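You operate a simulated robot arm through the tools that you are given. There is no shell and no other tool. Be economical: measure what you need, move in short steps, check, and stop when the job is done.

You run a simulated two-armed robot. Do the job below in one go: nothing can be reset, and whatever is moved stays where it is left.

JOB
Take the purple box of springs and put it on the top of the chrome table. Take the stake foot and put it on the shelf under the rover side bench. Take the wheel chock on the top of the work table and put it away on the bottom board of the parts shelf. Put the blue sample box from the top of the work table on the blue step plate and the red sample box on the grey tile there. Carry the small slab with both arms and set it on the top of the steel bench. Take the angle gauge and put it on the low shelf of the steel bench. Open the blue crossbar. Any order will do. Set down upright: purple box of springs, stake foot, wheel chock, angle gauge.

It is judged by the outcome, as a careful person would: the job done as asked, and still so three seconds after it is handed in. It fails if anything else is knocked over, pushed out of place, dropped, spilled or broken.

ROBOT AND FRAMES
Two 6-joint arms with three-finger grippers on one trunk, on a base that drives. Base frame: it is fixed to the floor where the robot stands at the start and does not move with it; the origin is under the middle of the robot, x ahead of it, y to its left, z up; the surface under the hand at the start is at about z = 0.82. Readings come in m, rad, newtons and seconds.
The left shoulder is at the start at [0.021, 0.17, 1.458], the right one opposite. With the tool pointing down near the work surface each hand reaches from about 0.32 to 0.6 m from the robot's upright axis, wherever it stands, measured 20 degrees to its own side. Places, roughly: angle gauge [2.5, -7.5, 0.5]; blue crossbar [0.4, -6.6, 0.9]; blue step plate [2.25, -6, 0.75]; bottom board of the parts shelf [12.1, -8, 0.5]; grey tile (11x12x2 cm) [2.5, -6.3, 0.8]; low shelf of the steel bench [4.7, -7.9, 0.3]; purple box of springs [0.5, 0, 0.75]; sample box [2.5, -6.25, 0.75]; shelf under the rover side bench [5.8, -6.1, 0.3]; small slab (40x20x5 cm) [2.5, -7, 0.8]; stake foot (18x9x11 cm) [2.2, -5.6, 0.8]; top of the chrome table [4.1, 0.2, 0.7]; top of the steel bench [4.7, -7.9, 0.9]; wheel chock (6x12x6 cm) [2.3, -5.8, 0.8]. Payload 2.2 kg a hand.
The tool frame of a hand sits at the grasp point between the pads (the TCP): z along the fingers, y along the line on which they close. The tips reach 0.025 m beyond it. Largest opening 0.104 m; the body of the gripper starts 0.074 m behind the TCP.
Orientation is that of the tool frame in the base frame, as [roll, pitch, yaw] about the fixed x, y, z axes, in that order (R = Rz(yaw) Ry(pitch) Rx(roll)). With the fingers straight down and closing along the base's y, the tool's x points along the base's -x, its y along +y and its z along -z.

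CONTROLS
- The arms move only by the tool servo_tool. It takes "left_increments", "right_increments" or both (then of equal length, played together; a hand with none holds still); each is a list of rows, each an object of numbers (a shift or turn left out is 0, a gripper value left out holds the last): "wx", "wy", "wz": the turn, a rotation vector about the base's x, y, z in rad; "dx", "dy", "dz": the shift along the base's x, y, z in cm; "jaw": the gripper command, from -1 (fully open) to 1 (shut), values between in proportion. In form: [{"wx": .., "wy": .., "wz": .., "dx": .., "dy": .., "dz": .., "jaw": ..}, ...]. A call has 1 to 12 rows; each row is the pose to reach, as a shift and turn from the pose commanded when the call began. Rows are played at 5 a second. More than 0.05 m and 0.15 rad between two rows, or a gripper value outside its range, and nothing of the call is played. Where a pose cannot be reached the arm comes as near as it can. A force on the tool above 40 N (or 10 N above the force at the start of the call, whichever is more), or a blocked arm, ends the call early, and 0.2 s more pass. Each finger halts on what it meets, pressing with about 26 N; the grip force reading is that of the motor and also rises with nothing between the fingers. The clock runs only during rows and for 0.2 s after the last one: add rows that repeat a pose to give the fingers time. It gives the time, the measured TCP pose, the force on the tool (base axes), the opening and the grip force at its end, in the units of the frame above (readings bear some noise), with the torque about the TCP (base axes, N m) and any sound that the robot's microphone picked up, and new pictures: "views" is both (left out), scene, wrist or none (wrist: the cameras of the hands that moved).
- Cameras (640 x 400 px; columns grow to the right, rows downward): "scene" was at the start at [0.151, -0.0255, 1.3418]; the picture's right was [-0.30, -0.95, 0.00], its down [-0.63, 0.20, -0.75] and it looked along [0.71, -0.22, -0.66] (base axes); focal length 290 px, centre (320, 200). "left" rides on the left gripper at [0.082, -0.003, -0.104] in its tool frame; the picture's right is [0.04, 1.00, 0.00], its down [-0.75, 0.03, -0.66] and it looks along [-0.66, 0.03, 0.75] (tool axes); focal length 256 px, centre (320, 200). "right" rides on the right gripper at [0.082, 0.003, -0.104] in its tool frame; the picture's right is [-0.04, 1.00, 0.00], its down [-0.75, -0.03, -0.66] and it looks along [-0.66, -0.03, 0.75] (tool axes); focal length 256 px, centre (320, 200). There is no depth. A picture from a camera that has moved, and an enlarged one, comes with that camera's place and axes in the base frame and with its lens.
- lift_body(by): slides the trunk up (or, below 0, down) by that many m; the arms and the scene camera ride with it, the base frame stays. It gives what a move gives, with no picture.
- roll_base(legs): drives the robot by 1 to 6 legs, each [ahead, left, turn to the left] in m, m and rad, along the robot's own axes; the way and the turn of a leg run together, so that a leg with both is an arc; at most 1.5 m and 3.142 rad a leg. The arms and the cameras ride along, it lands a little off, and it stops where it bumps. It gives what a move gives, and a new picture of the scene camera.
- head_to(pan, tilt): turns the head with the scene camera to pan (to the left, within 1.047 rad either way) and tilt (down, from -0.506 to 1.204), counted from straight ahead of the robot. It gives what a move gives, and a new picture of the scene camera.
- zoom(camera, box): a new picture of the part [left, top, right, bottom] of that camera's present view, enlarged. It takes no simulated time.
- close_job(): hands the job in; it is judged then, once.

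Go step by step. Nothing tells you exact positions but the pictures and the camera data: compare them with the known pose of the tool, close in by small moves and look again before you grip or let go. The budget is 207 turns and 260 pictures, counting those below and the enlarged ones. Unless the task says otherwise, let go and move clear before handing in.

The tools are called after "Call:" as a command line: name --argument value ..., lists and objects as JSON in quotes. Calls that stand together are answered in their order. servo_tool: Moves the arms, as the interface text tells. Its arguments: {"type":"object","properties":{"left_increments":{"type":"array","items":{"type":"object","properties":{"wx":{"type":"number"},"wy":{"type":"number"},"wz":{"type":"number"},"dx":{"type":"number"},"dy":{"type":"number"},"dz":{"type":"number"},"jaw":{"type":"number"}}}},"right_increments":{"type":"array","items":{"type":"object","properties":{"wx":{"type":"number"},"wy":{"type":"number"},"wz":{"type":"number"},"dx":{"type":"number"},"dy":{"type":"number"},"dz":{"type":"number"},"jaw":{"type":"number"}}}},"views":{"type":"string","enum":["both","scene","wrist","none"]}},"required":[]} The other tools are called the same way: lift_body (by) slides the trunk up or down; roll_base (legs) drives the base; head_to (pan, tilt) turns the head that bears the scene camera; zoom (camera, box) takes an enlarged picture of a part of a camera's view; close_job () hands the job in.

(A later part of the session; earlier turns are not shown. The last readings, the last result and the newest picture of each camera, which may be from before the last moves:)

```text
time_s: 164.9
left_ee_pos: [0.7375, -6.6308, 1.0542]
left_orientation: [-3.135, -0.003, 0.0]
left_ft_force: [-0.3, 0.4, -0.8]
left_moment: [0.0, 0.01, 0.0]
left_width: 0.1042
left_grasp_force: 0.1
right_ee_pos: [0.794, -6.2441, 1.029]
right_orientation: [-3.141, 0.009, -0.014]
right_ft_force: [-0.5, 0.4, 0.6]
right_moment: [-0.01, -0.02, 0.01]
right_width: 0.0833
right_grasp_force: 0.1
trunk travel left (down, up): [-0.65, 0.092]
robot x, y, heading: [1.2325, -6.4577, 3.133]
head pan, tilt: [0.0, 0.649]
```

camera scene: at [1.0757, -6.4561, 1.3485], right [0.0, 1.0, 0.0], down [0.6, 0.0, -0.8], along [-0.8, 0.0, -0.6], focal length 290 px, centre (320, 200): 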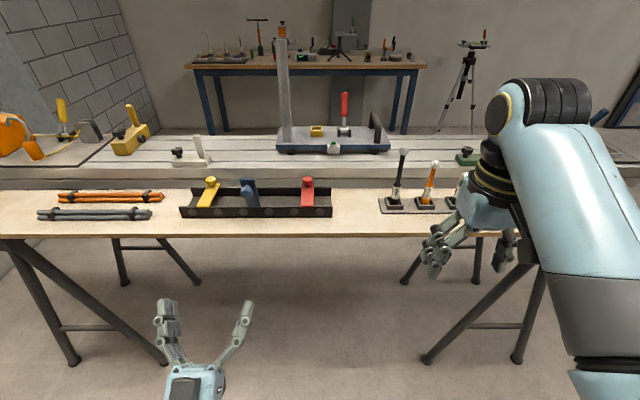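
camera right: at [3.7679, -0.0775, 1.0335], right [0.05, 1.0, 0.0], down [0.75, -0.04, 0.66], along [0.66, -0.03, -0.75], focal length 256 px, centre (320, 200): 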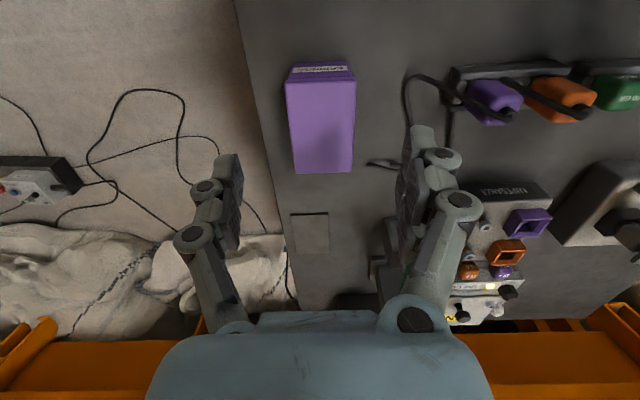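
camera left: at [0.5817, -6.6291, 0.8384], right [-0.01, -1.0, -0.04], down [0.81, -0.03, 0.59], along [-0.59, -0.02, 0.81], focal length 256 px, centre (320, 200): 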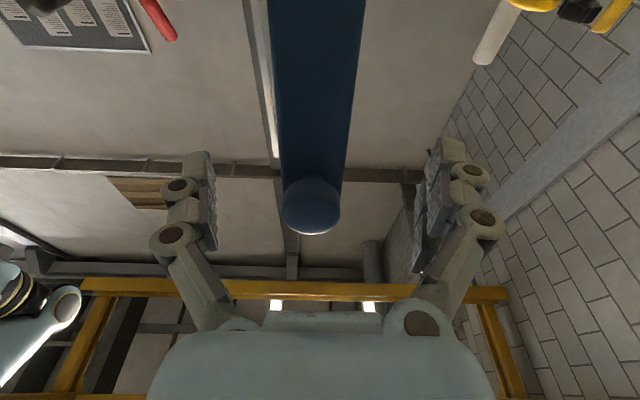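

Call:
roll_base --legs '[[0, 0, -3.13], [0.2, 0.35, 0]]'

Call:
head_to --pan 0 --tilt 0.5

```text
time_s: 174.7
left_ee_pos: [1.9187, -5.9189, 1.0535]
left_orientation: [-3.135, -0.001, -3.128]
left_ft_force: [0.3, 0.8, -0.6]
left_moment: [-0.01, 0.02, -0.01]
left_width: 0.1041
left_grasp_force: 0.1
right_ee_pos: [1.8686, -6.3075, 1.0296]
right_orientation: [-3.14, 0.012, 3.141]
right_ft_force: [0.5, 0.2, 0.6]
right_moment: [0.01, 0.01, 0.01]
right_width: 0.0831
right_grasp_force: 0.1
trunk travel left (down, up): [-0.65, 0.092]
robot x, y, heading: [1.425, -6.1021, 0.012]
head pan, tilt: [0.0, 0.649]
camera scene: at [1.585, -6.0997, 1.3483], right [0.01, -1.0, 0.0], down [-0.61, -0.01, -0.8], along [0.8, 0.01, -0.61], focal length 290 px, centre (320, 200)
```

scene: 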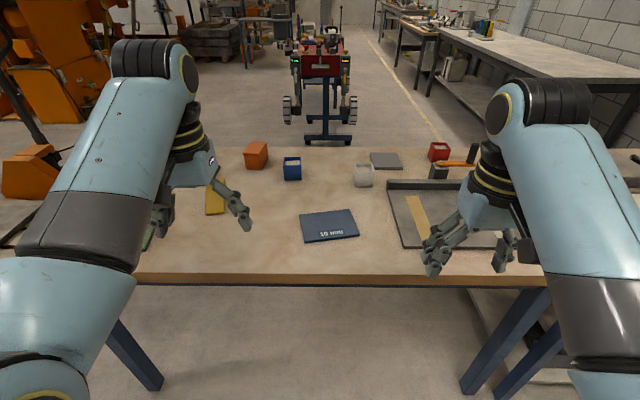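

```text
time_s: 175.4
left_ee_pos: [1.9191, -5.9187, 1.0541]
left_orientation: [-3.136, -0.001, -3.127]
left_ft_force: [0.2, 0.3, -0.9]
left_moment: [-0.02, 0.01, -0.03]
left_width: 0.1039
left_grasp_force: 0.1
right_ee_pos: [1.8681, -6.3075, 1.0296]
right_orientation: [3.14, 0.009, -3.142]
right_ft_force: [1.0, -0.3, 0.5]
right_moment: [-0.01, 0.0, 0.03]
right_width: 0.0832
right_grasp_force: 0.1
trunk travel left (down, up): [-0.65, 0.092]
robot x, y, heading: [1.4293, -6.1029, 0.01]
head pan, tilt: [0.0, 0.499]
camera scene: at [1.5888, -6.1004, 1.3617], right [0.01, -1.0, 0.0], down [-0.48, -0.01, -0.88], along [0.88, 0.01, -0.48], focal length 290 px, centre (320, 200)
```

scene: 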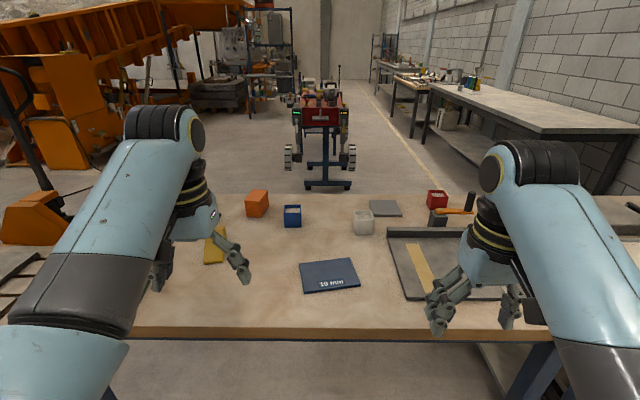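

From the west side everything's reachable if I get near the edge. Drive forward to x≈1.76.

Call:
roll_base --legs '[[0.33, -0.03, -0.01]]'

Call:
head_to --pan 0.25 --tilt 0.75

```text
time_s: 177.6
left_ee_pos: [2.2498, -5.9493, 1.0535]
left_orientation: [-3.135, -0.002, -3.133]
left_ft_force: [0.7, -0.2, 0.3]
left_moment: [-0.01, -0.03, -0.04]
left_width: 0.1041
left_grasp_force: 0.2
right_ee_pos: [2.1961, -6.3383, 1.0288]
right_orientation: [3.14, 0.008, 3.133]
right_ft_force: [0.2, 0.6, 0.9]
right_moment: [-0.01, 0.01, 0.02]
right_width: 0.083
right_grasp_force: 0.0
trunk travel left (down, up): [-0.65, 0.092]
robot x, y, heading: [1.7551, -6.1317, 0.008]
head pan, tilt: [0.0, 0.499]
camera scene: at [1.9188, -6.1283, 1.3616], right [0.01, -1.0, 0.0], down [-0.48, 0.0, -0.88], along [0.88, 0.01, -0.48], focal length 290 px, centre (320, 200)
```

scene: 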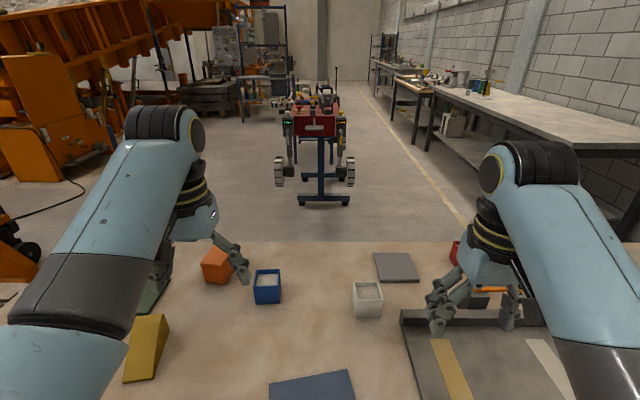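

```text
time_s: 178.4
left_ee_pos: [2.2488, -5.9482, 1.0528]
left_orientation: [-3.137, 0.0, -3.133]
left_ft_force: [-1.4, -0.1, 0.1]
left_moment: [-0.01, 0.01, -0.01]
left_width: 0.104
left_grasp_force: 0.0
right_ee_pos: [2.1965, -6.3375, 1.0297]
right_orientation: [-3.141, 0.01, 3.136]
right_ft_force: [-0.7, 0.9, -0.4]
right_moment: [-0.02, -0.01, -0.02]
right_width: 0.0829
right_grasp_force: 0.0
trunk travel left (down, up): [-0.65, 0.092]
robot x, y, heading: [1.7581, -6.1291, 0.007]
head pan, tilt: [0.25, 0.75]
camera scene: at [1.907, -6.1078, 1.3398], right [0.25, -0.97, 0.0], down [-0.66, -0.17, -0.73], along [0.71, 0.18, -0.68], focal length 290 px, centre (320, 200)
```

scene: 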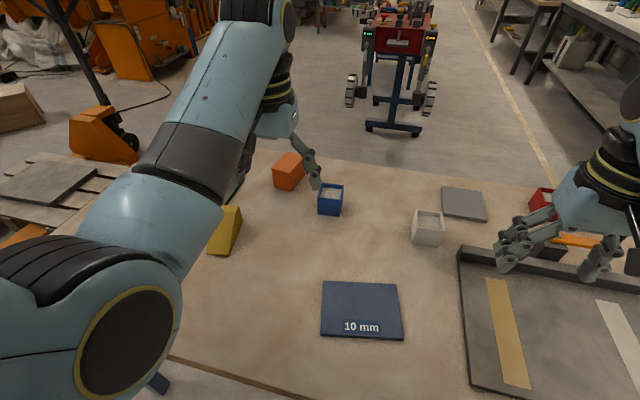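

The blue box (about 6 cm, with contents) is at (2.43,-6.00). It must stay level, so I use a fixed forward-tilted grip. Lower the trunk and go to pre-grasp.

Call:
lift_body --by -0.1

Call:
servo_tool --left_increments '[{"dx": 3, "dy": -1, "dz": 1, "wy": -0.1}, {"dx": 6, "dy": -2, "dz": 1, "wy": -0.2}, {"dx": 9.5, "dy": -3.5, "dz": 0, "wy": -0.3}, {"dx": 13, "dy": -5, "dz": -1, "wy": -0.4}, {"dx": 15.2, "dy": -5.2, "dz": -2.4, "wy": -0.4}, {"dx": 15.2, "dy": -5.2, "dz": -2.4, "wy": -0.4}]' --views "both"

```text
time_s: 179.7
left_ee_pos: [2.2493, -5.9479, 0.9534]
left_orientation: [-3.135, -0.002, -3.131]
left_ft_force: [0.2, 0.4, -0.3]
left_moment: [-0.01, 0.02, 0.0]
left_width: 0.1037
left_grasp_force: 0.1
right_ee_pos: [2.1955, -6.3374, 0.929]
right_orientation: [3.138, 0.011, 3.133]
right_ft_force: [0.2, -0.5, 0.7]
right_moment: [0.0, 0.01, 0.0]
right_width: 0.0831
right_grasp_force: 0.1
trunk travel left (down, up): [-0.55, 0.192]
robot x, y, heading: [1.7529, -6.1286, 0.006]
head pan, tilt: [0.25, 0.75]
```

```text
time_s: 181.1
left_ee_pos: [2.4006, -5.9996, 0.9302]
left_orientation: [-3.134, 0.4, -3.133]
left_ft_force: [-0.2, 0.5, 0.3]
left_moment: [0.02, -0.01, -0.02]
left_width: 0.1039
left_grasp_force: 0.1
right_ee_pos: [2.1952, -6.3373, 0.9302]
right_orientation: [3.139, 0.011, 3.134]
right_ft_force: [-0.5, 0.2, -0.6]
right_moment: [0.02, -0.02, 0.01]
right_width: 0.0834
right_grasp_force: 0.1
trunk travel left (down, up): [-0.55, 0.192]
robot x, y, heading: [1.7545, -6.1325, 0.007]
head pan, tilt: [0.25, 0.75]
camera scene: at [1.9074, -6.108, 1.2393], right [0.25, -0.97, 0.0], down [-0.66, -0.17, -0.73], along [0.71, 0.18, -0.68], focal length 290 px, centre (320, 200)
camera left: at [2.2854, -6.0034, 0.9936], right [-0.04, 1.0, -0.02], down [0.44, 0.04, 0.9], along [0.9, 0.03, -0.44], focal length 256 px, centre (320, 200)
```

scene: 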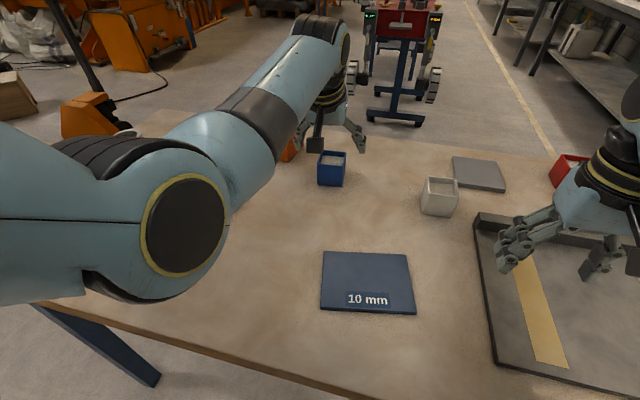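
left: 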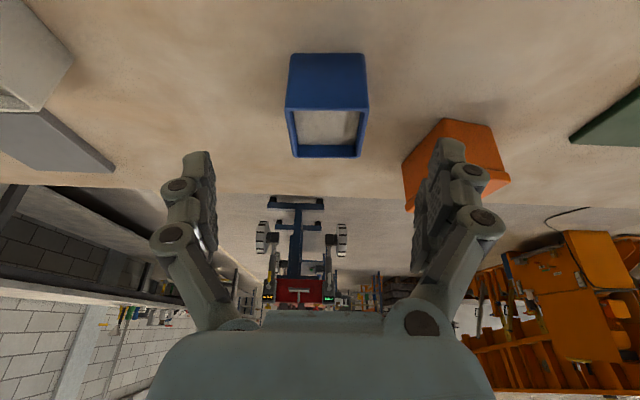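

Call:
servo_tool --left_increments '[{"dx": 1, "dy": 0.4, "dz": -3}, {"dx": 2, "dy": 0.4, "dz": -5.5}, {"dx": 2.6, "dy": 0.4, "dz": -7.3}, {"dx": 2.6, "dy": 0.4, "dz": -7.3, "jaw": -0.2}, {"dx": 2.6, "dy": 0.4, "dz": -7.3, "jaw": 0.3}, {"dx": 2.6, "dy": 0.4, "dz": -7.3, "jaw": 0.5}, {"dx": 2.6, "dy": 0.4, "dz": -7.3, "jaw": 0.5}]' --views "wrist"

```text
time_s: 182.7
left_ee_pos: [2.4275, -5.9973, 0.8556]
left_orientation: [-3.132, 0.401, -3.132]
left_ft_force: [1.5, 1.8, 1.6]
left_moment: [-0.07, -0.14, 0.04]
left_width: 0.0597
left_grasp_force: 26.4
right_ee_pos: [2.1968, -6.3368, 0.9292]
right_orientation: [3.141, 0.011, 3.135]
right_ft_force: [0.7, 0.7, 0.1]
right_moment: [0.0, 0.01, -0.03]
right_width: 0.0832
right_grasp_force: 0.0
trunk travel left (down, up): [-0.55, 0.192]
robot x, y, heading: [1.7585, -6.1274, 0.003]
head pan, tilt: [0.25, 0.75]
camera left: at [2.3122, -5.9992, 0.9199], right [-0.04, 1.0, -0.02], down [0.44, 0.04, 0.9], along [0.9, 0.03, -0.44], focal length 256 px, centre (320, 200)
```

left: 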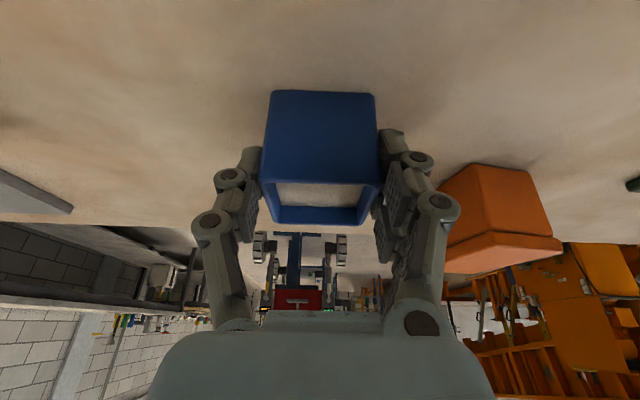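

Gripped. Lift, draw in, and shift the base right so the plate falls on the left hand's side.

Call:
servo_tool --left_increments '[{"dz": 2}, {"dz": 5}, {"dz": 8}, {"dz": 8, "dx": -4}, {"dz": 8, "dx": -8}, {"dz": 8, "dx": -12}, {"dz": 8, "dx": -16}, {"dz": 8, "dx": -18}]' --views "none"

Call:
roll_base --legs '[[-0.06, -0.15, 0]]'

```text
time_s: 184.3
left_ee_pos: [2.2797, -5.9037, 0.9337]
left_orientation: [2.97, 0.411, 3.118]
left_ft_force: [-0.3, 1.1, -2.4]
left_moment: [-0.02, 0.04, 0.01]
left_width: 0.0596
left_grasp_force: 26.0
right_ee_pos: [2.1957, -6.3384, 0.93]
right_orientation: [3.138, 0.01, 3.135]
right_ft_force: [0.5, -0.1, 0.9]
right_moment: [0.02, 0.0, -0.02]
right_width: 0.0833
right_grasp_force: 0.0
trunk travel left (down, up): [-0.55, 0.192]
robot x, y, heading: [1.7569, -6.1282, 0.005]
head pan, tilt: [0.25, 0.75]
stopped in row 8 (left hand): the arm was blocked; the commanded pose is now the measured one
```

```text
time_s: 185.8
left_ee_pos: [2.2208, -6.0564, 0.9336]
left_orientation: [2.969, 0.414, 3.118]
left_ft_force: [-0.5, 0.3, -3.5]
left_moment: [0.0, 0.02, 0.01]
left_width: 0.0592
left_grasp_force: 25.6
right_ee_pos: [2.1373, -6.4886, 0.9289]
right_orientation: [3.14, 0.009, 3.137]
right_ft_force: [0.2, -1.1, 0.4]
right_moment: [0.04, -0.03, 0.02]
right_width: 0.0833
right_grasp_force: 0.0
trunk travel left (down, up): [-0.55, 0.192]
robot x, y, heading: [1.6954, -6.279, 0.006]
head pan, tilt: [0.25, 0.75]
camera scene: at [1.849, -6.2595, 1.2393], right [0.25, -0.97, 0.0], down [-0.66, -0.17, -0.73], along [0.71, 0.19, -0.68], focal length 290 px, centre (320, 200)
```

scene: 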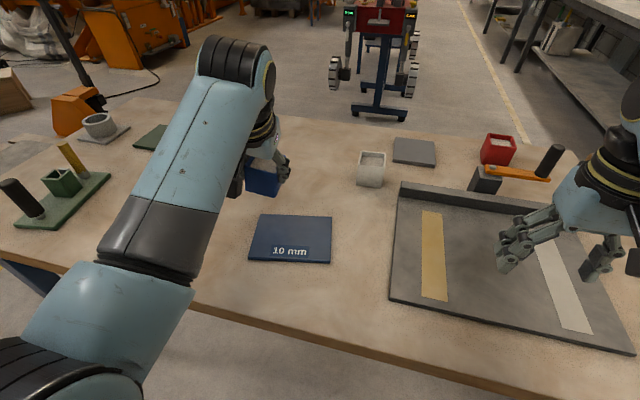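

Call:
servo_tool --left_increments '[{"dx": -1.8, "dy": -2, "wx": -0.055, "wz": -0.012}, {"dx": -3.6, "dy": -4, "wx": -0.11, "wz": -0.023}, {"dx": -5.3, "dy": -6.2, "wx": -0.167, "wz": -0.034}, {"dx": -5.3, "dy": -6.2, "wx": -0.167, "wz": -0.034}]' --views "both"

```text
time_s: 186.9
left_ee_pos: [2.1737, -6.0577, 0.9329]
left_orientation: [3.012, 0.423, 3.114]
left_ft_force: [-0.6, -0.3, -1.6]
left_moment: [-0.03, 0.03, -0.02]
left_width: 0.0592
left_grasp_force: 25.9
right_ee_pos: [2.1377, -6.4873, 0.9291]
right_orientation: [-3.141, 0.011, 3.137]
right_ft_force: [0.2, -0.2, -0.1]
right_moment: [-0.01, 0.0, 0.02]
right_width: 0.0833
right_grasp_force: 0.0
trunk travel left (down, up): [-0.55, 0.192]
robot x, y, heading: [1.6958, -6.2838, 0.006]
head pan, tilt: [0.25, 0.75]
stopped in row 4 (left hand): the arm was blocked; the commanded pose is now the measured one
camera scene: at [1.8493, -6.258, 1.2392], right [0.25, -0.97, 0.0], down [-0.66, -0.17, -0.73], along [0.71, 0.19, -0.68], focal length 290 px, centre (320, 200)
camera left: at [2.0577, -6.0705, 0.9921], right [-0.06, 0.99, 0.1], down [0.42, -0.07, 0.91], along [0.91, 0.1, -0.41], focal length 256 px, centre (320, 200)
```

scene: 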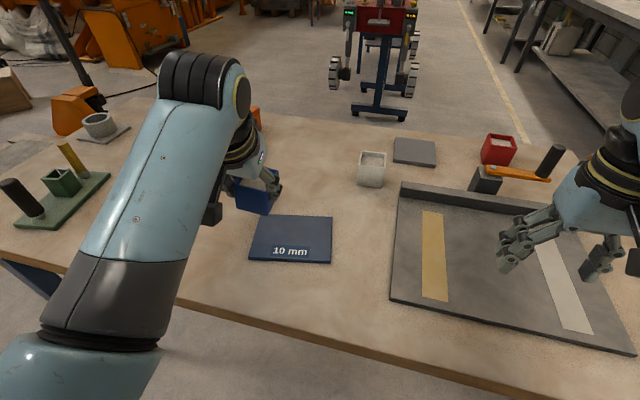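
left: 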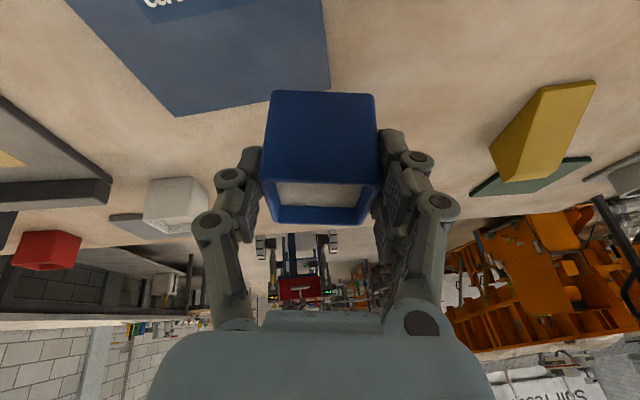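

Call:
roll_base --legs '[[-0.13, -0.05, 0]]'

Call:
servo_tool --left_increments '[{"dx": 4, "dy": 0, "wx": -0.03}, {"dx": 8, "dy": -0.5, "wx": -0.08, "wz": -0.01}, {"dx": 12, "dy": -1, "wx": -0.12, "wz": -0.02}, {"dx": 12, "dy": -1, "wx": -0.12, "wz": -0.02}]' --views "scene"

```text
time_s: 188.3
left_ee_pos: [2.0433, -6.1108, 0.9325]
left_orientation: [3.013, 0.425, 3.112]
left_ft_force: [0.0, -0.7, -1.7]
left_moment: [0.0, -0.01, 0.0]
left_width: 0.0593
left_grasp_force: 25.9
right_ee_pos: [2.0069, -6.5406, 0.9294]
right_orientation: [3.141, 0.013, 3.135]
right_ft_force: [-0.9, 0.3, 0.2]
right_moment: [0.03, -0.08, 0.01]
right_width: 0.0829
right_grasp_force: 0.1
trunk travel left (down, up): [-0.55, 0.192]
robot x, y, heading: [1.5674, -6.3315, 0.004]
head pan, tilt: [0.25, 0.75]
camera scene: at [1.7181, -6.3102, 1.2394], right [0.25, -0.97, 0.0], down [-0.66, -0.17, -0.73], along [0.71, 0.18, -0.68], focal length 290 px, centre (320, 200)
```

scene: 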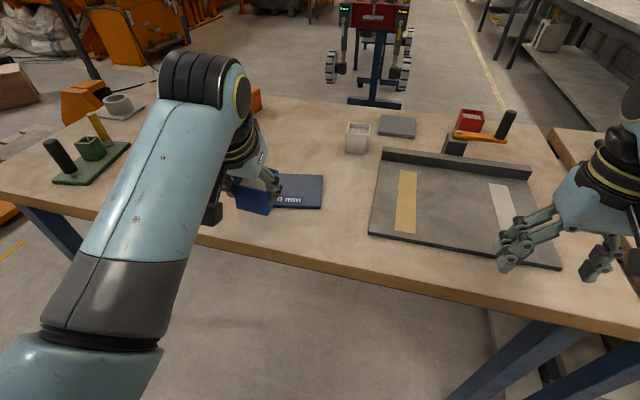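

```text
time_s: 189.3
left_ee_pos: [2.1643, -6.1214, 0.9331]
left_orientation: [-3.136, 0.426, -3.135]
left_ft_force: [-0.6, -0.4, -2.1]
left_moment: [-0.02, 0.03, -0.02]
left_width: 0.0593
left_grasp_force: 26.2
right_ee_pos: [2.0072, -6.5378, 0.9299]
right_orientation: [-3.141, 0.011, 3.136]
right_ft_force: [-0.3, -0.1, -0.5]
right_moment: [0.03, -0.04, 0.01]
right_width: 0.0832
right_grasp_force: 0.2
trunk travel left (down, up): [-0.55, 0.192]
robot x, y, heading: [1.5691, -6.3299, 0.005]
head pan, tilt: [0.25, 0.75]
camera scene: at [1.7187, -6.3097, 1.2393], right [0.25, -0.97, 0.0], down [-0.66, -0.17, -0.73], along [0.71, 0.18, -0.68], focal length 290 px, centre (320, 200)
```

scene: 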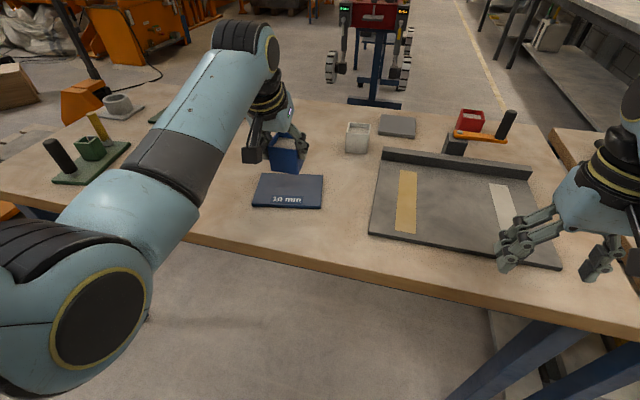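

Call:
servo_tool --left_increments '[{"dz": -3, "wy": 0.013}, {"dz": -5, "wy": 0.026}, {"dz": -5.9, "wy": 0.026}, {"dz": -6.3, "wy": 0.026}]' --views "both"

```text
time_s: 190.3
left_ee_pos: [2.1657, -6.1215, 0.8695]
left_orientation: [-3.139, 0.4, -3.137]
left_ft_force: [0.6, -0.2, -3.2]
left_moment: [0.01, 0.05, 0.0]
left_width: 0.0596
left_grasp_force: 26.1
right_ee_pos: [2.0081, -6.5384, 0.9293]
right_orientation: [3.14, 0.011, 3.135]
right_ft_force: [-0.3, 0.7, -0.5]
right_moment: [0.0, 0.0, -0.02]
right_width: 0.0832
right_grasp_force: 0.0
trunk travel left (down, up): [-0.55, 0.192]
robot x, y, heading: [1.5719, -6.3284, 0.004]
head pan, tilt: [0.25, 0.75]
camera scene: at [1.7198, -6.3097, 1.2392], right [0.25, -0.97, 0.0], down [-0.66, -0.17, -0.73], along [0.71, 0.18, -0.68], focal length 290 px, centre (320, 200)
camera left: at [2.05, -6.1238, 0.9329], right [-0.04, 1.0, -0.02], down [0.44, 0.04, 0.9], along [0.9, 0.03, -0.44], focal length 256 px, centre (320, 200)
```

scene: 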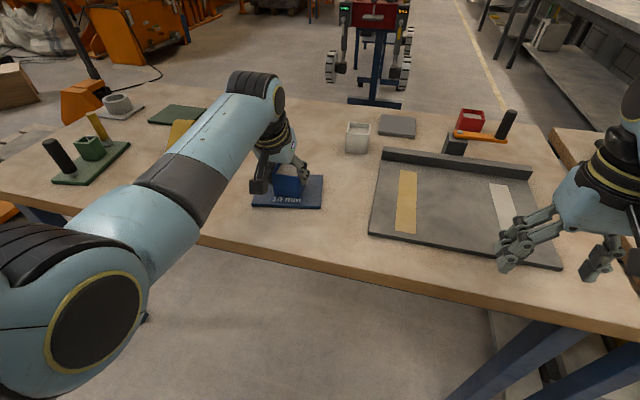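
left: 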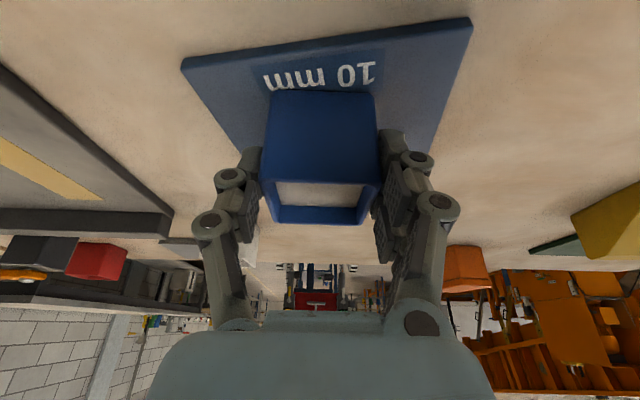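

Call:
servo_tool --left_increments '[{"dx": -0.9, "dy": -0.3}, {"dx": -0.9, "dy": -0.3, "dz": -0.25}, {"dx": -0.9, "dy": -0.3, "dz": -0.45}]' --views "none"

```text
time_s: 191.1
left_ee_pos: [2.1554, -6.1241, 0.8675]
left_orientation: [-3.139, 0.402, -3.134]
left_ft_force: [-1.5, 0.1, 9.8]
left_moment: [-0.28, 0.16, -0.02]
left_width: 0.0597
left_grasp_force: 26.3
right_ee_pos: [2.0067, -6.5398, 0.9294]
right_orientation: [3.141, 0.01, 3.133]
right_ft_force: [-0.6, 0.6, 0.8]
right_moment: [-0.02, -0.02, 0.0]
right_width: 0.0833
right_grasp_force: 0.0
trunk travel left (down, up): [-0.55, 0.192]
robot x, y, heading: [1.5698, -6.3347, 0.004]
head pan, tilt: [0.25, 0.75]
```

Contact. Release and retreat along the tool axis.

Call:
servo_tool --left_increments '[{"jaw": 0.1}, {"jaw": -0.4}, {"jaw": -0.7}, {"jaw": -0.7}, {"jaw": -0.7, "dx": -1.5, "dz": 3.5}, {"jaw": -0.7, "dx": -3, "dz": 7}, {"jaw": -0.7, "dx": -4.5, "dz": 10}]' --views "both"

```text
time_s: 192.7
left_ee_pos: [2.1095, -6.1242, 0.9652]
left_orientation: [-3.138, 0.398, -3.137]
left_ft_force: [-0.2, 0.4, 0.0]
left_moment: [0.02, -0.05, -0.02]
left_width: 0.0883
left_grasp_force: 0.0
right_ee_pos: [2.0066, -6.54, 0.9302]
right_orientation: [3.141, 0.011, 3.134]
right_ft_force: [0.5, 0.8, 0.5]
right_moment: [0.0, 0.0, 0.04]
right_width: 0.0833
right_grasp_force: 0.1
trunk travel left (down, up): [-0.55, 0.192]
robot x, y, heading: [1.5697, -6.3301, 0.01]
head pan, tilt: [0.25, 0.75]
camera scene: at [1.719, -6.3099, 1.2393], right [0.25, -0.97, 0.0], down [-0.66, -0.17, -0.73], along [0.71, 0.18, -0.68], focal length 290 px, centre (320, 200)
camera left: at [1.9935, -6.1266, 1.0294], right [-0.04, 1.0, -0.02], down [0.44, 0.04, 0.9], along [0.9, 0.03, -0.44], focal length 256 px, centre (320, 200)
```

scene: 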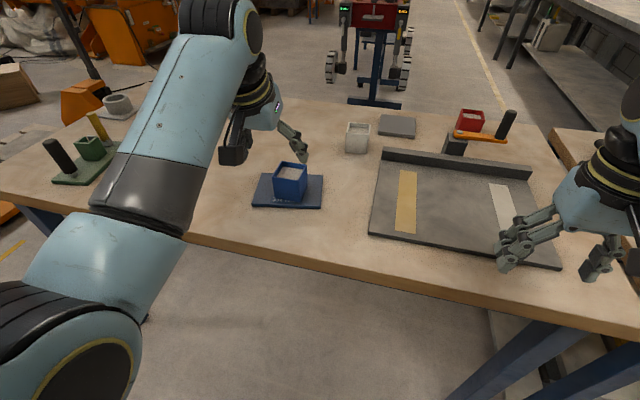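
left: 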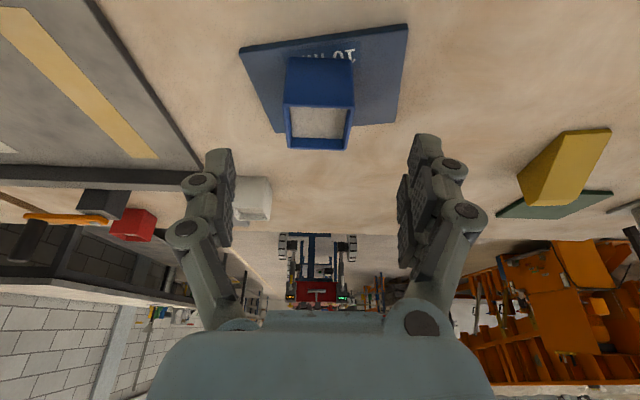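

Blue box sits well on the plate. Now look ahead at the benches/shelves beyond to plan the grasps for the shelf placements.

Call:
head_to --pan 0.1 --tilt 0.15

Call:
zoom --camera "scene" --box '[220, 80, 460, 230]'

Call:
zoom --camera "scene" --box '[400, 100, 640, 250]'

```text
time_s: 193.7
left_ee_pos: [2.1095, -6.1243, 0.9655]
left_orientation: [-3.138, 0.399, -3.136]
left_ft_force: [0.7, -0.7, -0.3]
left_moment: [-0.01, 0.0, -0.05]
left_width: 0.0881
left_grasp_force: 0.0
right_ee_pos: [2.0076, -6.5401, 0.9292]
right_orientation: [-3.141, 0.009, 3.135]
right_ft_force: [-0.1, 0.6, 0.1]
right_moment: [-0.01, -0.01, -0.02]
right_width: 0.0831
right_grasp_force: 0.1
trunk travel left (down, up): [-0.55, 0.192]
robot x, y, heading: [1.5691, -6.328, 0.007]
head pan, tilt: [0.099, 0.15]
camera scene: at [1.7316, -6.3209, 1.2935], right [0.1, -0.99, 0.0], down [-0.15, -0.02, -0.99], along [0.98, 0.1, -0.15], focal length 290 px, centre (320, 200)
```

scene: 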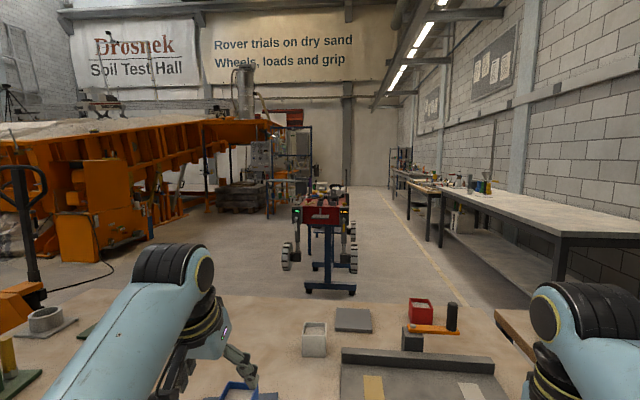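

```text
2.67 times, centred on (340, 155) of scene
camera zoom: at [1.7316, -6.3209, 1.2935], right [0.1, -0.99, 0.0], down [-0.15, -0.02, -0.99], along [0.98, 0.1, -0.15], focal length 772 px, centre (267, 320)
```

zoom: 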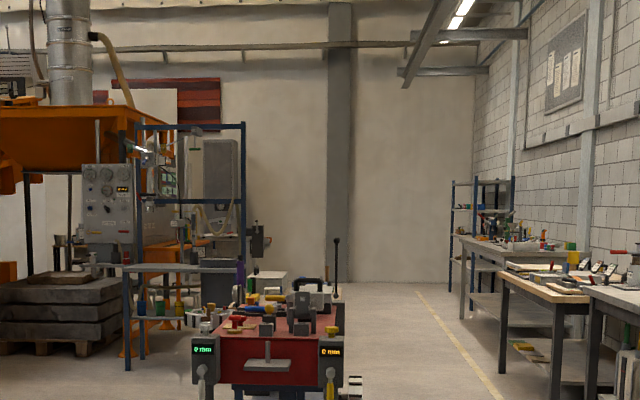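

```text
2.67 times, centred on (520, 175) of scene
camera zoom: at [1.7316, -6.3209, 1.2935], right [0.1, -0.99, 0.0], down [-0.15, -0.02, -0.99], along [0.98, 0.1, -0.15], focal length 772 px, centre (-213, 267)
```

zoom: 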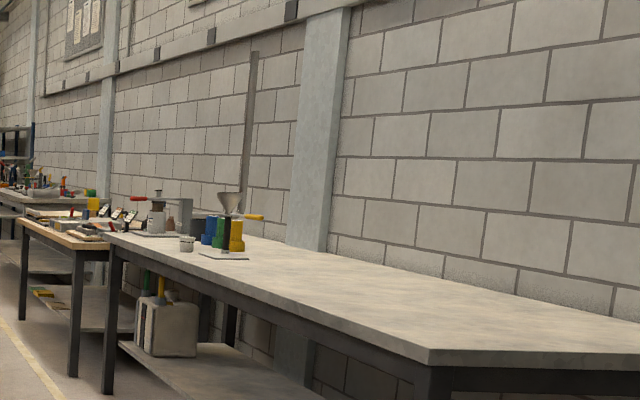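

Call:
roll_base --legs '[[-0.5, 0, 0], [0, 0, 1.565], [1.4, 0, 0], [0, 0, -1.571], [1.5, 0, 0], [0.9, 0, 0]]'

```text
time_s: 222.2
left_ee_pos: [4.0044, -4.6926, 0.9651]
left_orientation: [-3.139, 0.399, -3.124]
left_ft_force: [0.0, 0.5, 0.6]
left_moment: [0.0, 0.04, 0.0]
left_width: 0.0883
left_grasp_force: 0.1
right_ee_pos: [3.9072, -5.1106, 0.9307]
right_orientation: [3.141, 0.01, -3.138]
right_ft_force: [0.1, -0.3, 0.4]
right_moment: [-0.02, 0.01, -0.03]
right_width: 0.0832
right_grasp_force: 0.0
trunk travel left (down, up): [-0.55, 0.192]
robot x, y, heading: [3.4658, -4.9054, 0.018]
head pan, tilt: [0.099, 0.15]
camera scene: at [3.6284, -4.8944, 1.2935], right [0.12, -0.99, 0.0], down [-0.15, -0.02, -0.99], along [0.98, 0.12, -0.15], focal length 290 px, centre (320, 200)
```

scene: 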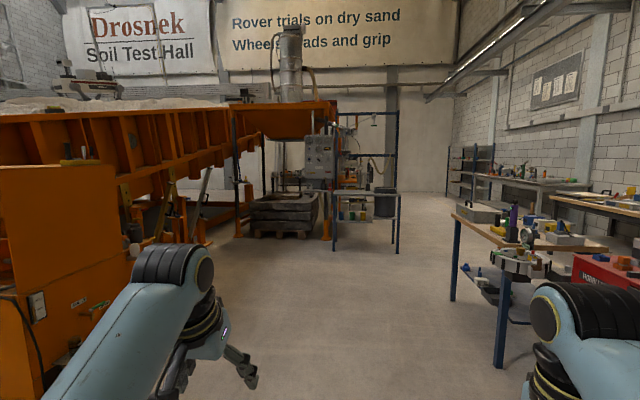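

Call:
head_to --pan -0.6 --tilt 0.3

Call:
zoom --camera "scene" --box '[120, 60, 440, 260]'

```text
time_s: 223.3
left_ee_pos: [4.0039, -4.6925, 0.9645]
left_orientation: [-3.137, 0.399, -3.123]
left_ft_force: [0.4, -0.8, -0.1]
left_moment: [0.01, 0.0, 0.0]
left_width: 0.0885
left_grasp_force: 0.0
right_ee_pos: [3.907, -5.1095, 0.9286]
right_orientation: [-3.142, 0.01, -3.138]
right_ft_force: [-0.2, 0.6, 0.6]
right_moment: [0.0, 0.01, 0.0]
right_width: 0.0828
right_grasp_force: 0.1
trunk travel left (down, up): [-0.55, 0.192]
robot x, y, heading: [3.4624, -4.9049, 0.018]
head pan, tilt: [-0.6, 0.3]
camera scene: at [3.6138, -4.9565, 1.2796], right [-0.55, -0.84, 0.0], down [-0.25, 0.16, -0.96], along [0.8, -0.53, -0.3], focal length 290 px, centre (320, 200)
```

scene: 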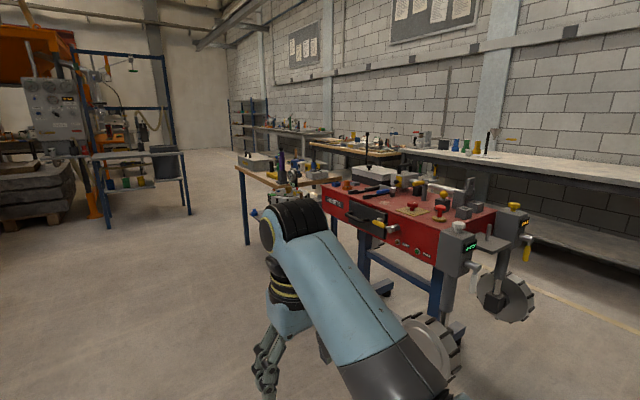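

```text
2.00 times, centred on (280, 160) of scene
camera zoom: at [3.6138, -4.9565, 1.2796], right [-0.55, -0.84, 0.0], down [-0.25, 0.16, -0.96], along [0.8, -0.53, -0.3], focal length 579 px, centre (400, 280)
```

zoom: 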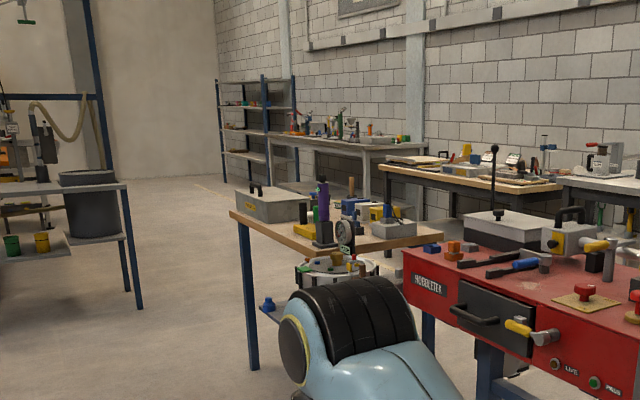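

Call:
roll_base --legs '[[1.2, 0.1, 0], [1.1, 0, 0], [0, 0, -1.585]]'

Call:
head_to --pan 0 --tilt 0.55

```text
time_s: 238.5
left_ee_pos: [5.9689, -5.3229, 0.9658]
left_orientation: [-3.138, 0.399, 1.567]
left_ft_force: [0.1, 0.2, -0.7]
left_moment: [-0.03, -0.02, -0.02]
left_width: 0.0882
left_grasp_force: 0.1
right_ee_pos: [5.5542, -5.2179, 0.929]
right_orientation: [3.139, 0.01, 1.551]
right_ft_force: [0.5, -0.2, 0.0]
right_moment: [-0.01, 0.0, -0.03]
right_width: 0.0832
right_grasp_force: 0.1
trunk travel left (down, up): [-0.55, 0.192]
robot x, y, heading: [5.7678, -4.7797, -1.579]
head pan, tilt: [-0.6, 0.3]
camera scene: at [5.7142, -4.9284, 1.2796], right [-0.82, 0.57, 0.0], down [0.17, 0.24, -0.96], along [-0.54, -0.79, -0.3], focal length 290 px, centre (320, 200)
```

scene: 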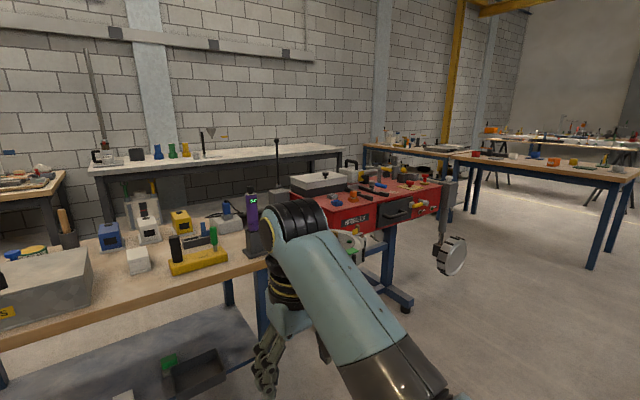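

```text
time_s: 239.5
left_ee_pos: [5.97, -5.3232, 0.9646]
left_orientation: [-3.138, 0.4, 1.566]
left_ft_force: [0.1, -0.3, 0.8]
left_moment: [-0.02, 0.01, -0.02]
left_width: 0.0884
left_grasp_force: 0.0
right_ee_pos: [5.5542, -5.218, 0.9278]
right_orientation: [3.141, 0.012, 1.552]
right_ft_force: [0.5, -0.3, 0.1]
right_moment: [0.01, -0.01, 0.0]
right_width: 0.0834
right_grasp_force: 0.0
trunk travel left (down, up): [-0.55, 0.192]
robot x, y, heading: [5.7679, -4.7772, -1.58]
head pan, tilt: [0.0, 0.55]
camera scene: at [5.7669, -4.9415, 1.2566], right [-1.0, 0.01, 0.0], down [0.0, 0.52, -0.85], along [-0.01, -0.85, -0.52], focal length 290 px, centre (320, 200)
```

scene: 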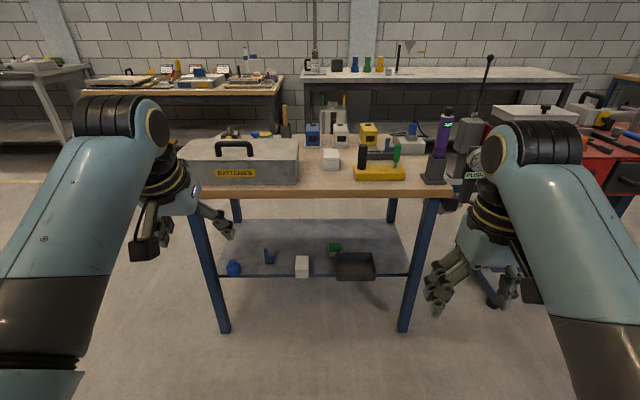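

The low shelf (z≈0.40) has free room behind its front row; a hand tilted ~50° from vertical, coming from the north, will fit. I'm going to do the red box next from the work table's east side.

Call:
roll_base --legs '[[0, 0, -1.565], [1.2, 0, 0], [1.15, 0, 0], [0, 0, 1.573], [1.45, 0, 0], [0, 0, -1.57]]'

Call:
head_to --pan 0 --tilt 0.6

```text
time_s: 269.2
left_ee_pos: [2.8416, -6.4137, 0.9652]
left_orientation: [-3.139, 0.397, -0.022]
left_ft_force: [0.5, 0.7, -0.6]
left_moment: [-0.01, 0.05, -0.01]
left_width: 0.0885
left_grasp_force: 0.0
right_ee_pos: [2.9557, -6.0015, 0.9289]
right_orientation: [3.139, 0.011, -0.035]
right_ft_force: [0.5, -0.3, 0.6]
right_moment: [-0.01, 0.0, 0.01]
right_width: 0.0835
right_grasp_force: 0.1
trunk travel left (down, up): [-0.55, 0.192]
robot x, y, heading: [3.3867, -6.2228, 3.115]
head pan, tilt: [0.0, 0.55]
camera scene: at [3.2275, -6.2187, 1.2566], right [0.02, 1.0, 0.0], down [0.52, -0.01, -0.85], along [-0.85, 0.02, -0.52], focal length 290 px, centre (320, 200)
```

scene: 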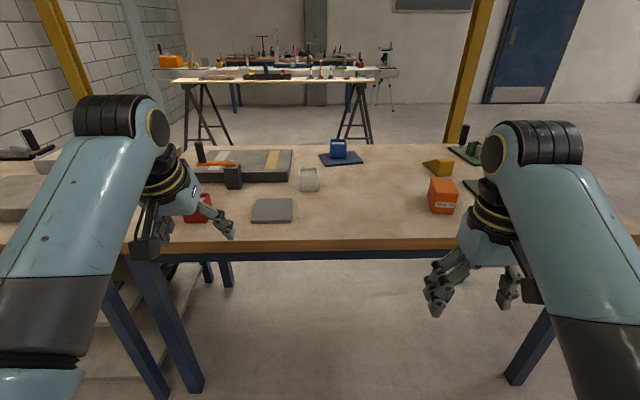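

```text
time_s: 269.9
left_ee_pos: [2.8415, -6.4139, 0.9647]
left_orientation: [-3.138, 0.397, -0.024]
left_ft_force: [0.7, -1.2, 0.4]
left_moment: [-0.02, -0.01, 0.01]
left_width: 0.0884
left_grasp_force: 0.0
right_ee_pos: [2.9541, -6.0011, 0.9294]
right_orientation: [3.141, 0.011, -0.035]
right_ft_force: [-0.2, -0.7, -0.3]
right_moment: [0.02, 0.0, -0.02]
right_width: 0.083
right_grasp_force: 0.0
trunk travel left (down, up): [-0.55, 0.192]
robot x, y, heading: [3.3884, -6.2229, 3.12]
head pan, tilt: [0.0, 0.6]
camera scene: at [3.2289, -6.2188, 1.2521], right [0.02, 1.0, 0.0], down [0.56, -0.01, -0.82], along [-0.82, 0.02, -0.57], focal length 290 px, centre (320, 200)
```

scene: 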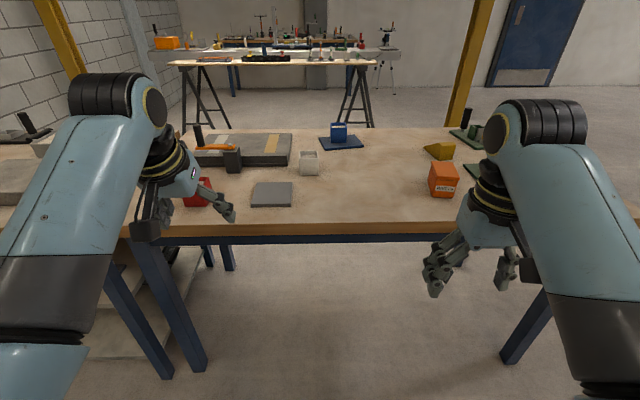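

Call:
servo_tool --left_increments '[{"dx": 2, "dz": 1, "wy": -0.13}, {"dx": 4, "dz": 2, "wy": -0.26}, {"dx": 5, "dz": 3, "wy": -0.397, "wz": 0.02}, {"dx": 5, "dz": 3, "wy": -0.397, "wz": 0.02}]' --views "none"

Call:
roll_base --legs '[[0.3, -0.04, 0.02]]'

Call:
head_to --pan 0.3 --tilt 0.8

```text
time_s: 270.9
left_ee_pos: [2.8749, -6.4108, 0.966]
left_orientation: [-3.133, 0.001, -0.001]
left_ft_force: [-0.5, 0.3, 0.0]
left_moment: [-0.01, 0.0, 0.03]
left_width: 0.0885
left_grasp_force: 0.2
left hand out of reach, approached as far as the arm can: row 3, 4
right_ee_pos: [2.9546, -6.0014, 0.9298]
right_orientation: [3.141, 0.01, -0.035]
right_ft_force: [-0.4, 0.0, -0.4]
right_moment: [0.02, 0.02, 0.01]
right_width: 0.0834
right_grasp_force: 0.1
trunk travel left (down, up): [-0.55, 0.192]
robot x, y, heading: [3.3871, -6.222, 3.118]
head pan, tilt: [0.0, 0.6]
```

```text
time_s: 272.9
left_ee_pos: [2.5775, -6.3753, 0.9652]
left_orientation: [-3.134, 0.002, 0.018]
left_ft_force: [-0.8, -0.4, 0.4]
left_moment: [0.0, -0.02, 0.02]
left_width: 0.0885
left_grasp_force: 0.1
right_ee_pos: [2.651, -5.9664, 0.9296]
right_orientation: [3.14, 0.009, -0.015]
right_ft_force: [0.7, 0.2, -0.2]
right_moment: [0.01, -0.02, -0.02]
right_width: 0.083
right_grasp_force: 0.0
trunk travel left (down, up): [-0.55, 0.192]
robot x, y, heading: [3.0886, -6.1764, 3.142]
head pan, tilt: [0.0, 0.6]
camera scene: at [2.9286, -6.1778, 1.2519], right [0.0, 1.0, 0.0], down [0.57, 0.0, -0.82], along [-0.82, 0.0, -0.57], focal length 290 px, centre (320, 200)
```

scene: 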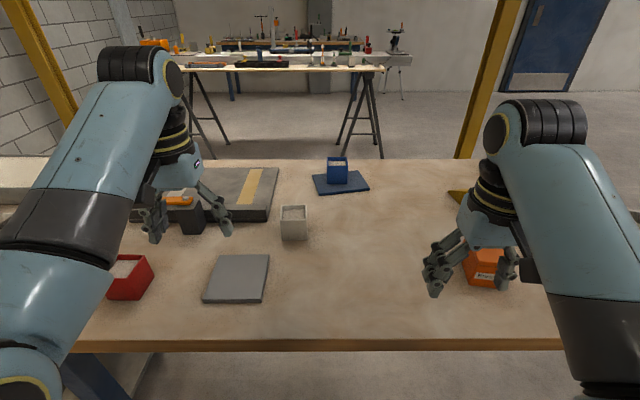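

```text
time_s: 273.7
left_ee_pos: [2.5789, -6.3768, 0.9661]
left_orientation: [-3.134, 0.002, 0.021]
left_ft_force: [-0.1, -0.2, 0.3]
left_moment: [-0.01, -0.02, 0.0]
left_width: 0.0884
left_grasp_force: 0.1
right_ee_pos: [2.6514, -5.9648, 0.9297]
right_orientation: [-3.141, 0.01, -0.015]
right_ft_force: [0.2, -0.7, 0.6]
right_moment: [-0.02, -0.01, 0.01]
right_width: 0.0832
right_grasp_force: 0.0
trunk travel left (down, up): [-0.55, 0.192]
robot x, y, heading: [3.0897, -6.1793, 3.137]
head pan, tilt: [0.3, 0.799]
camera scene: at [2.9408, -6.2018, 1.2353], right [-0.29, 0.96, 0.0], down [0.69, 0.21, -0.7], along [-0.67, -0.2, -0.72], focal length 290 px, centre (320, 200)
```

scene: 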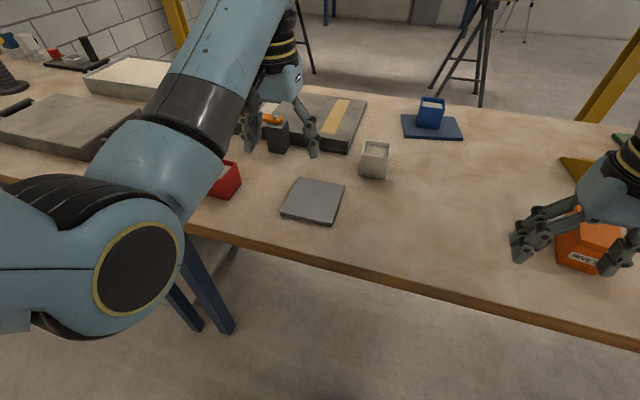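

Call:
servo_tool --left_increments '[{"dy": -4.5}, {"dy": -9}, {"dx": 0.3, "dy": -13.7, "wz": -0.02, "jaw": -1}, {"dx": 0.3, "dy": -13.7, "wz": -0.02, "jaw": -1}]' --views "both"

```text
time_s: 274.7
left_ee_pos: [2.5819, -6.5126, 0.9675]
left_orientation: [-3.133, 0.004, -0.001]
left_ft_force: [-0.1, 0.8, 0.0]
left_moment: [0.01, -0.02, -0.01]
left_width: 0.1037
left_grasp_force: 0.0
right_ee_pos: [2.6523, -5.9648, 0.929]
right_orientation: [3.141, 0.01, -0.015]
right_ft_force: [-0.8, -0.3, -0.6]
right_moment: [-0.02, -0.03, 0.0]
right_width: 0.0831
right_grasp_force: 0.1
trunk travel left (down, up): [-0.55, 0.192]
robot x, y, heading: [3.0933, -6.1762, 3.142]
head pan, tilt: [0.3, 0.799]
camera scene: at [2.9407, -6.2008, 1.2352], right [-0.29, 0.96, 0.0], down [0.69, 0.21, -0.7], along [-0.67, -0.2, -0.72], focal length 290 px, centre (320, 200)
camera left: at [2.6641, -6.5096, 1.0696], right [0.04, -1.0, -0.01], down [-0.75, -0.03, 0.66], along [-0.66, -0.02, -0.75], focal length 256 px, centre (320, 200)
```

scene: 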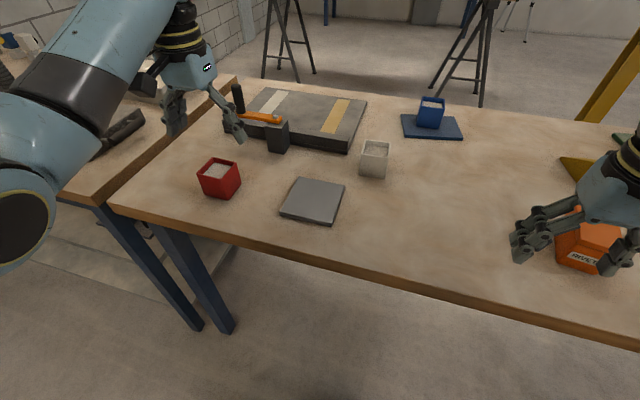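
left: 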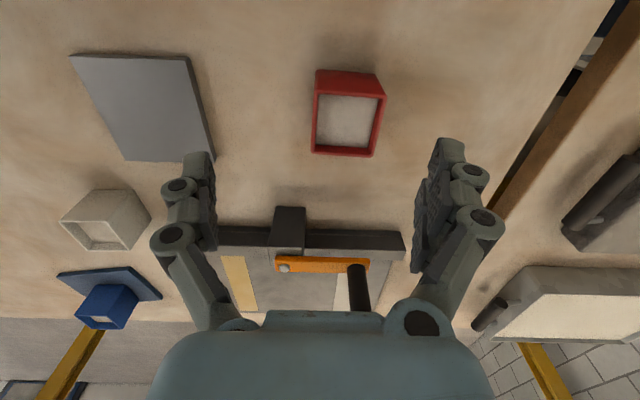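

Call:
servo_tool --left_increments '[{"dx": -0.5, "dy": -2, "dz": -3, "wz": -0.06}, {"dx": -0.5, "dy": -2, "dz": -7, "wz": -0.06}, {"dx": -0.5, "dy": -2, "dz": -10, "wz": -0.06}, {"dx": -0.5, "dy": -2, "dz": -11, "wz": -0.06}, {"dx": -0.5, "dy": -2, "dz": -11, "wz": -0.06, "jaw": -0.2}, {"dx": -0.5, "dy": -2, "dz": -11, "wz": -0.06, "jaw": 0.4}, {"dx": -0.5, "dy": -2, "dz": -11, "wz": -0.06, "jaw": 0.5}, {"dx": -0.5, "dy": -2, "dz": -11, "wz": -0.06, "jaw": 0.5}]' --views "wrist"

```text
time_s: 276.5
left_ee_pos: [2.5771, -6.5335, 0.8556]
left_orientation: [-3.134, 0.001, -0.061]
left_ft_force: [0.1, -0.5, -0.1]
left_moment: [0.0, -0.02, 0.02]
left_width: 0.0588
left_grasp_force: 26.0
right_ee_pos: [2.651, -5.9654, 0.9287]
right_orientation: [3.141, 0.01, -0.015]
right_ft_force: [0.6, -1.0, -0.6]
right_moment: [-0.02, 0.05, 0.0]
right_width: 0.0832
right_grasp_force: 0.1
trunk travel left (down, up): [-0.55, 0.192]
robot x, y, heading: [3.0877, -6.1784, 3.136]
head pan, tilt: [0.3, 0.799]
camera left: at [2.6598, -6.5354, 0.959], right [-0.02, -1.0, -0.01], down [-0.75, 0.01, 0.66], along [-0.66, 0.02, -0.75], focal length 256 px, centre (320, 200)
```

left: 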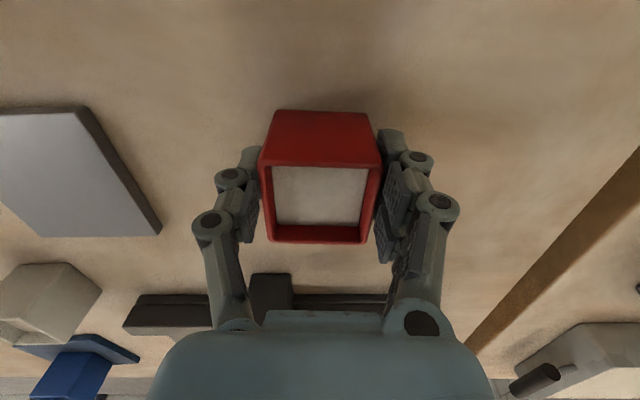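

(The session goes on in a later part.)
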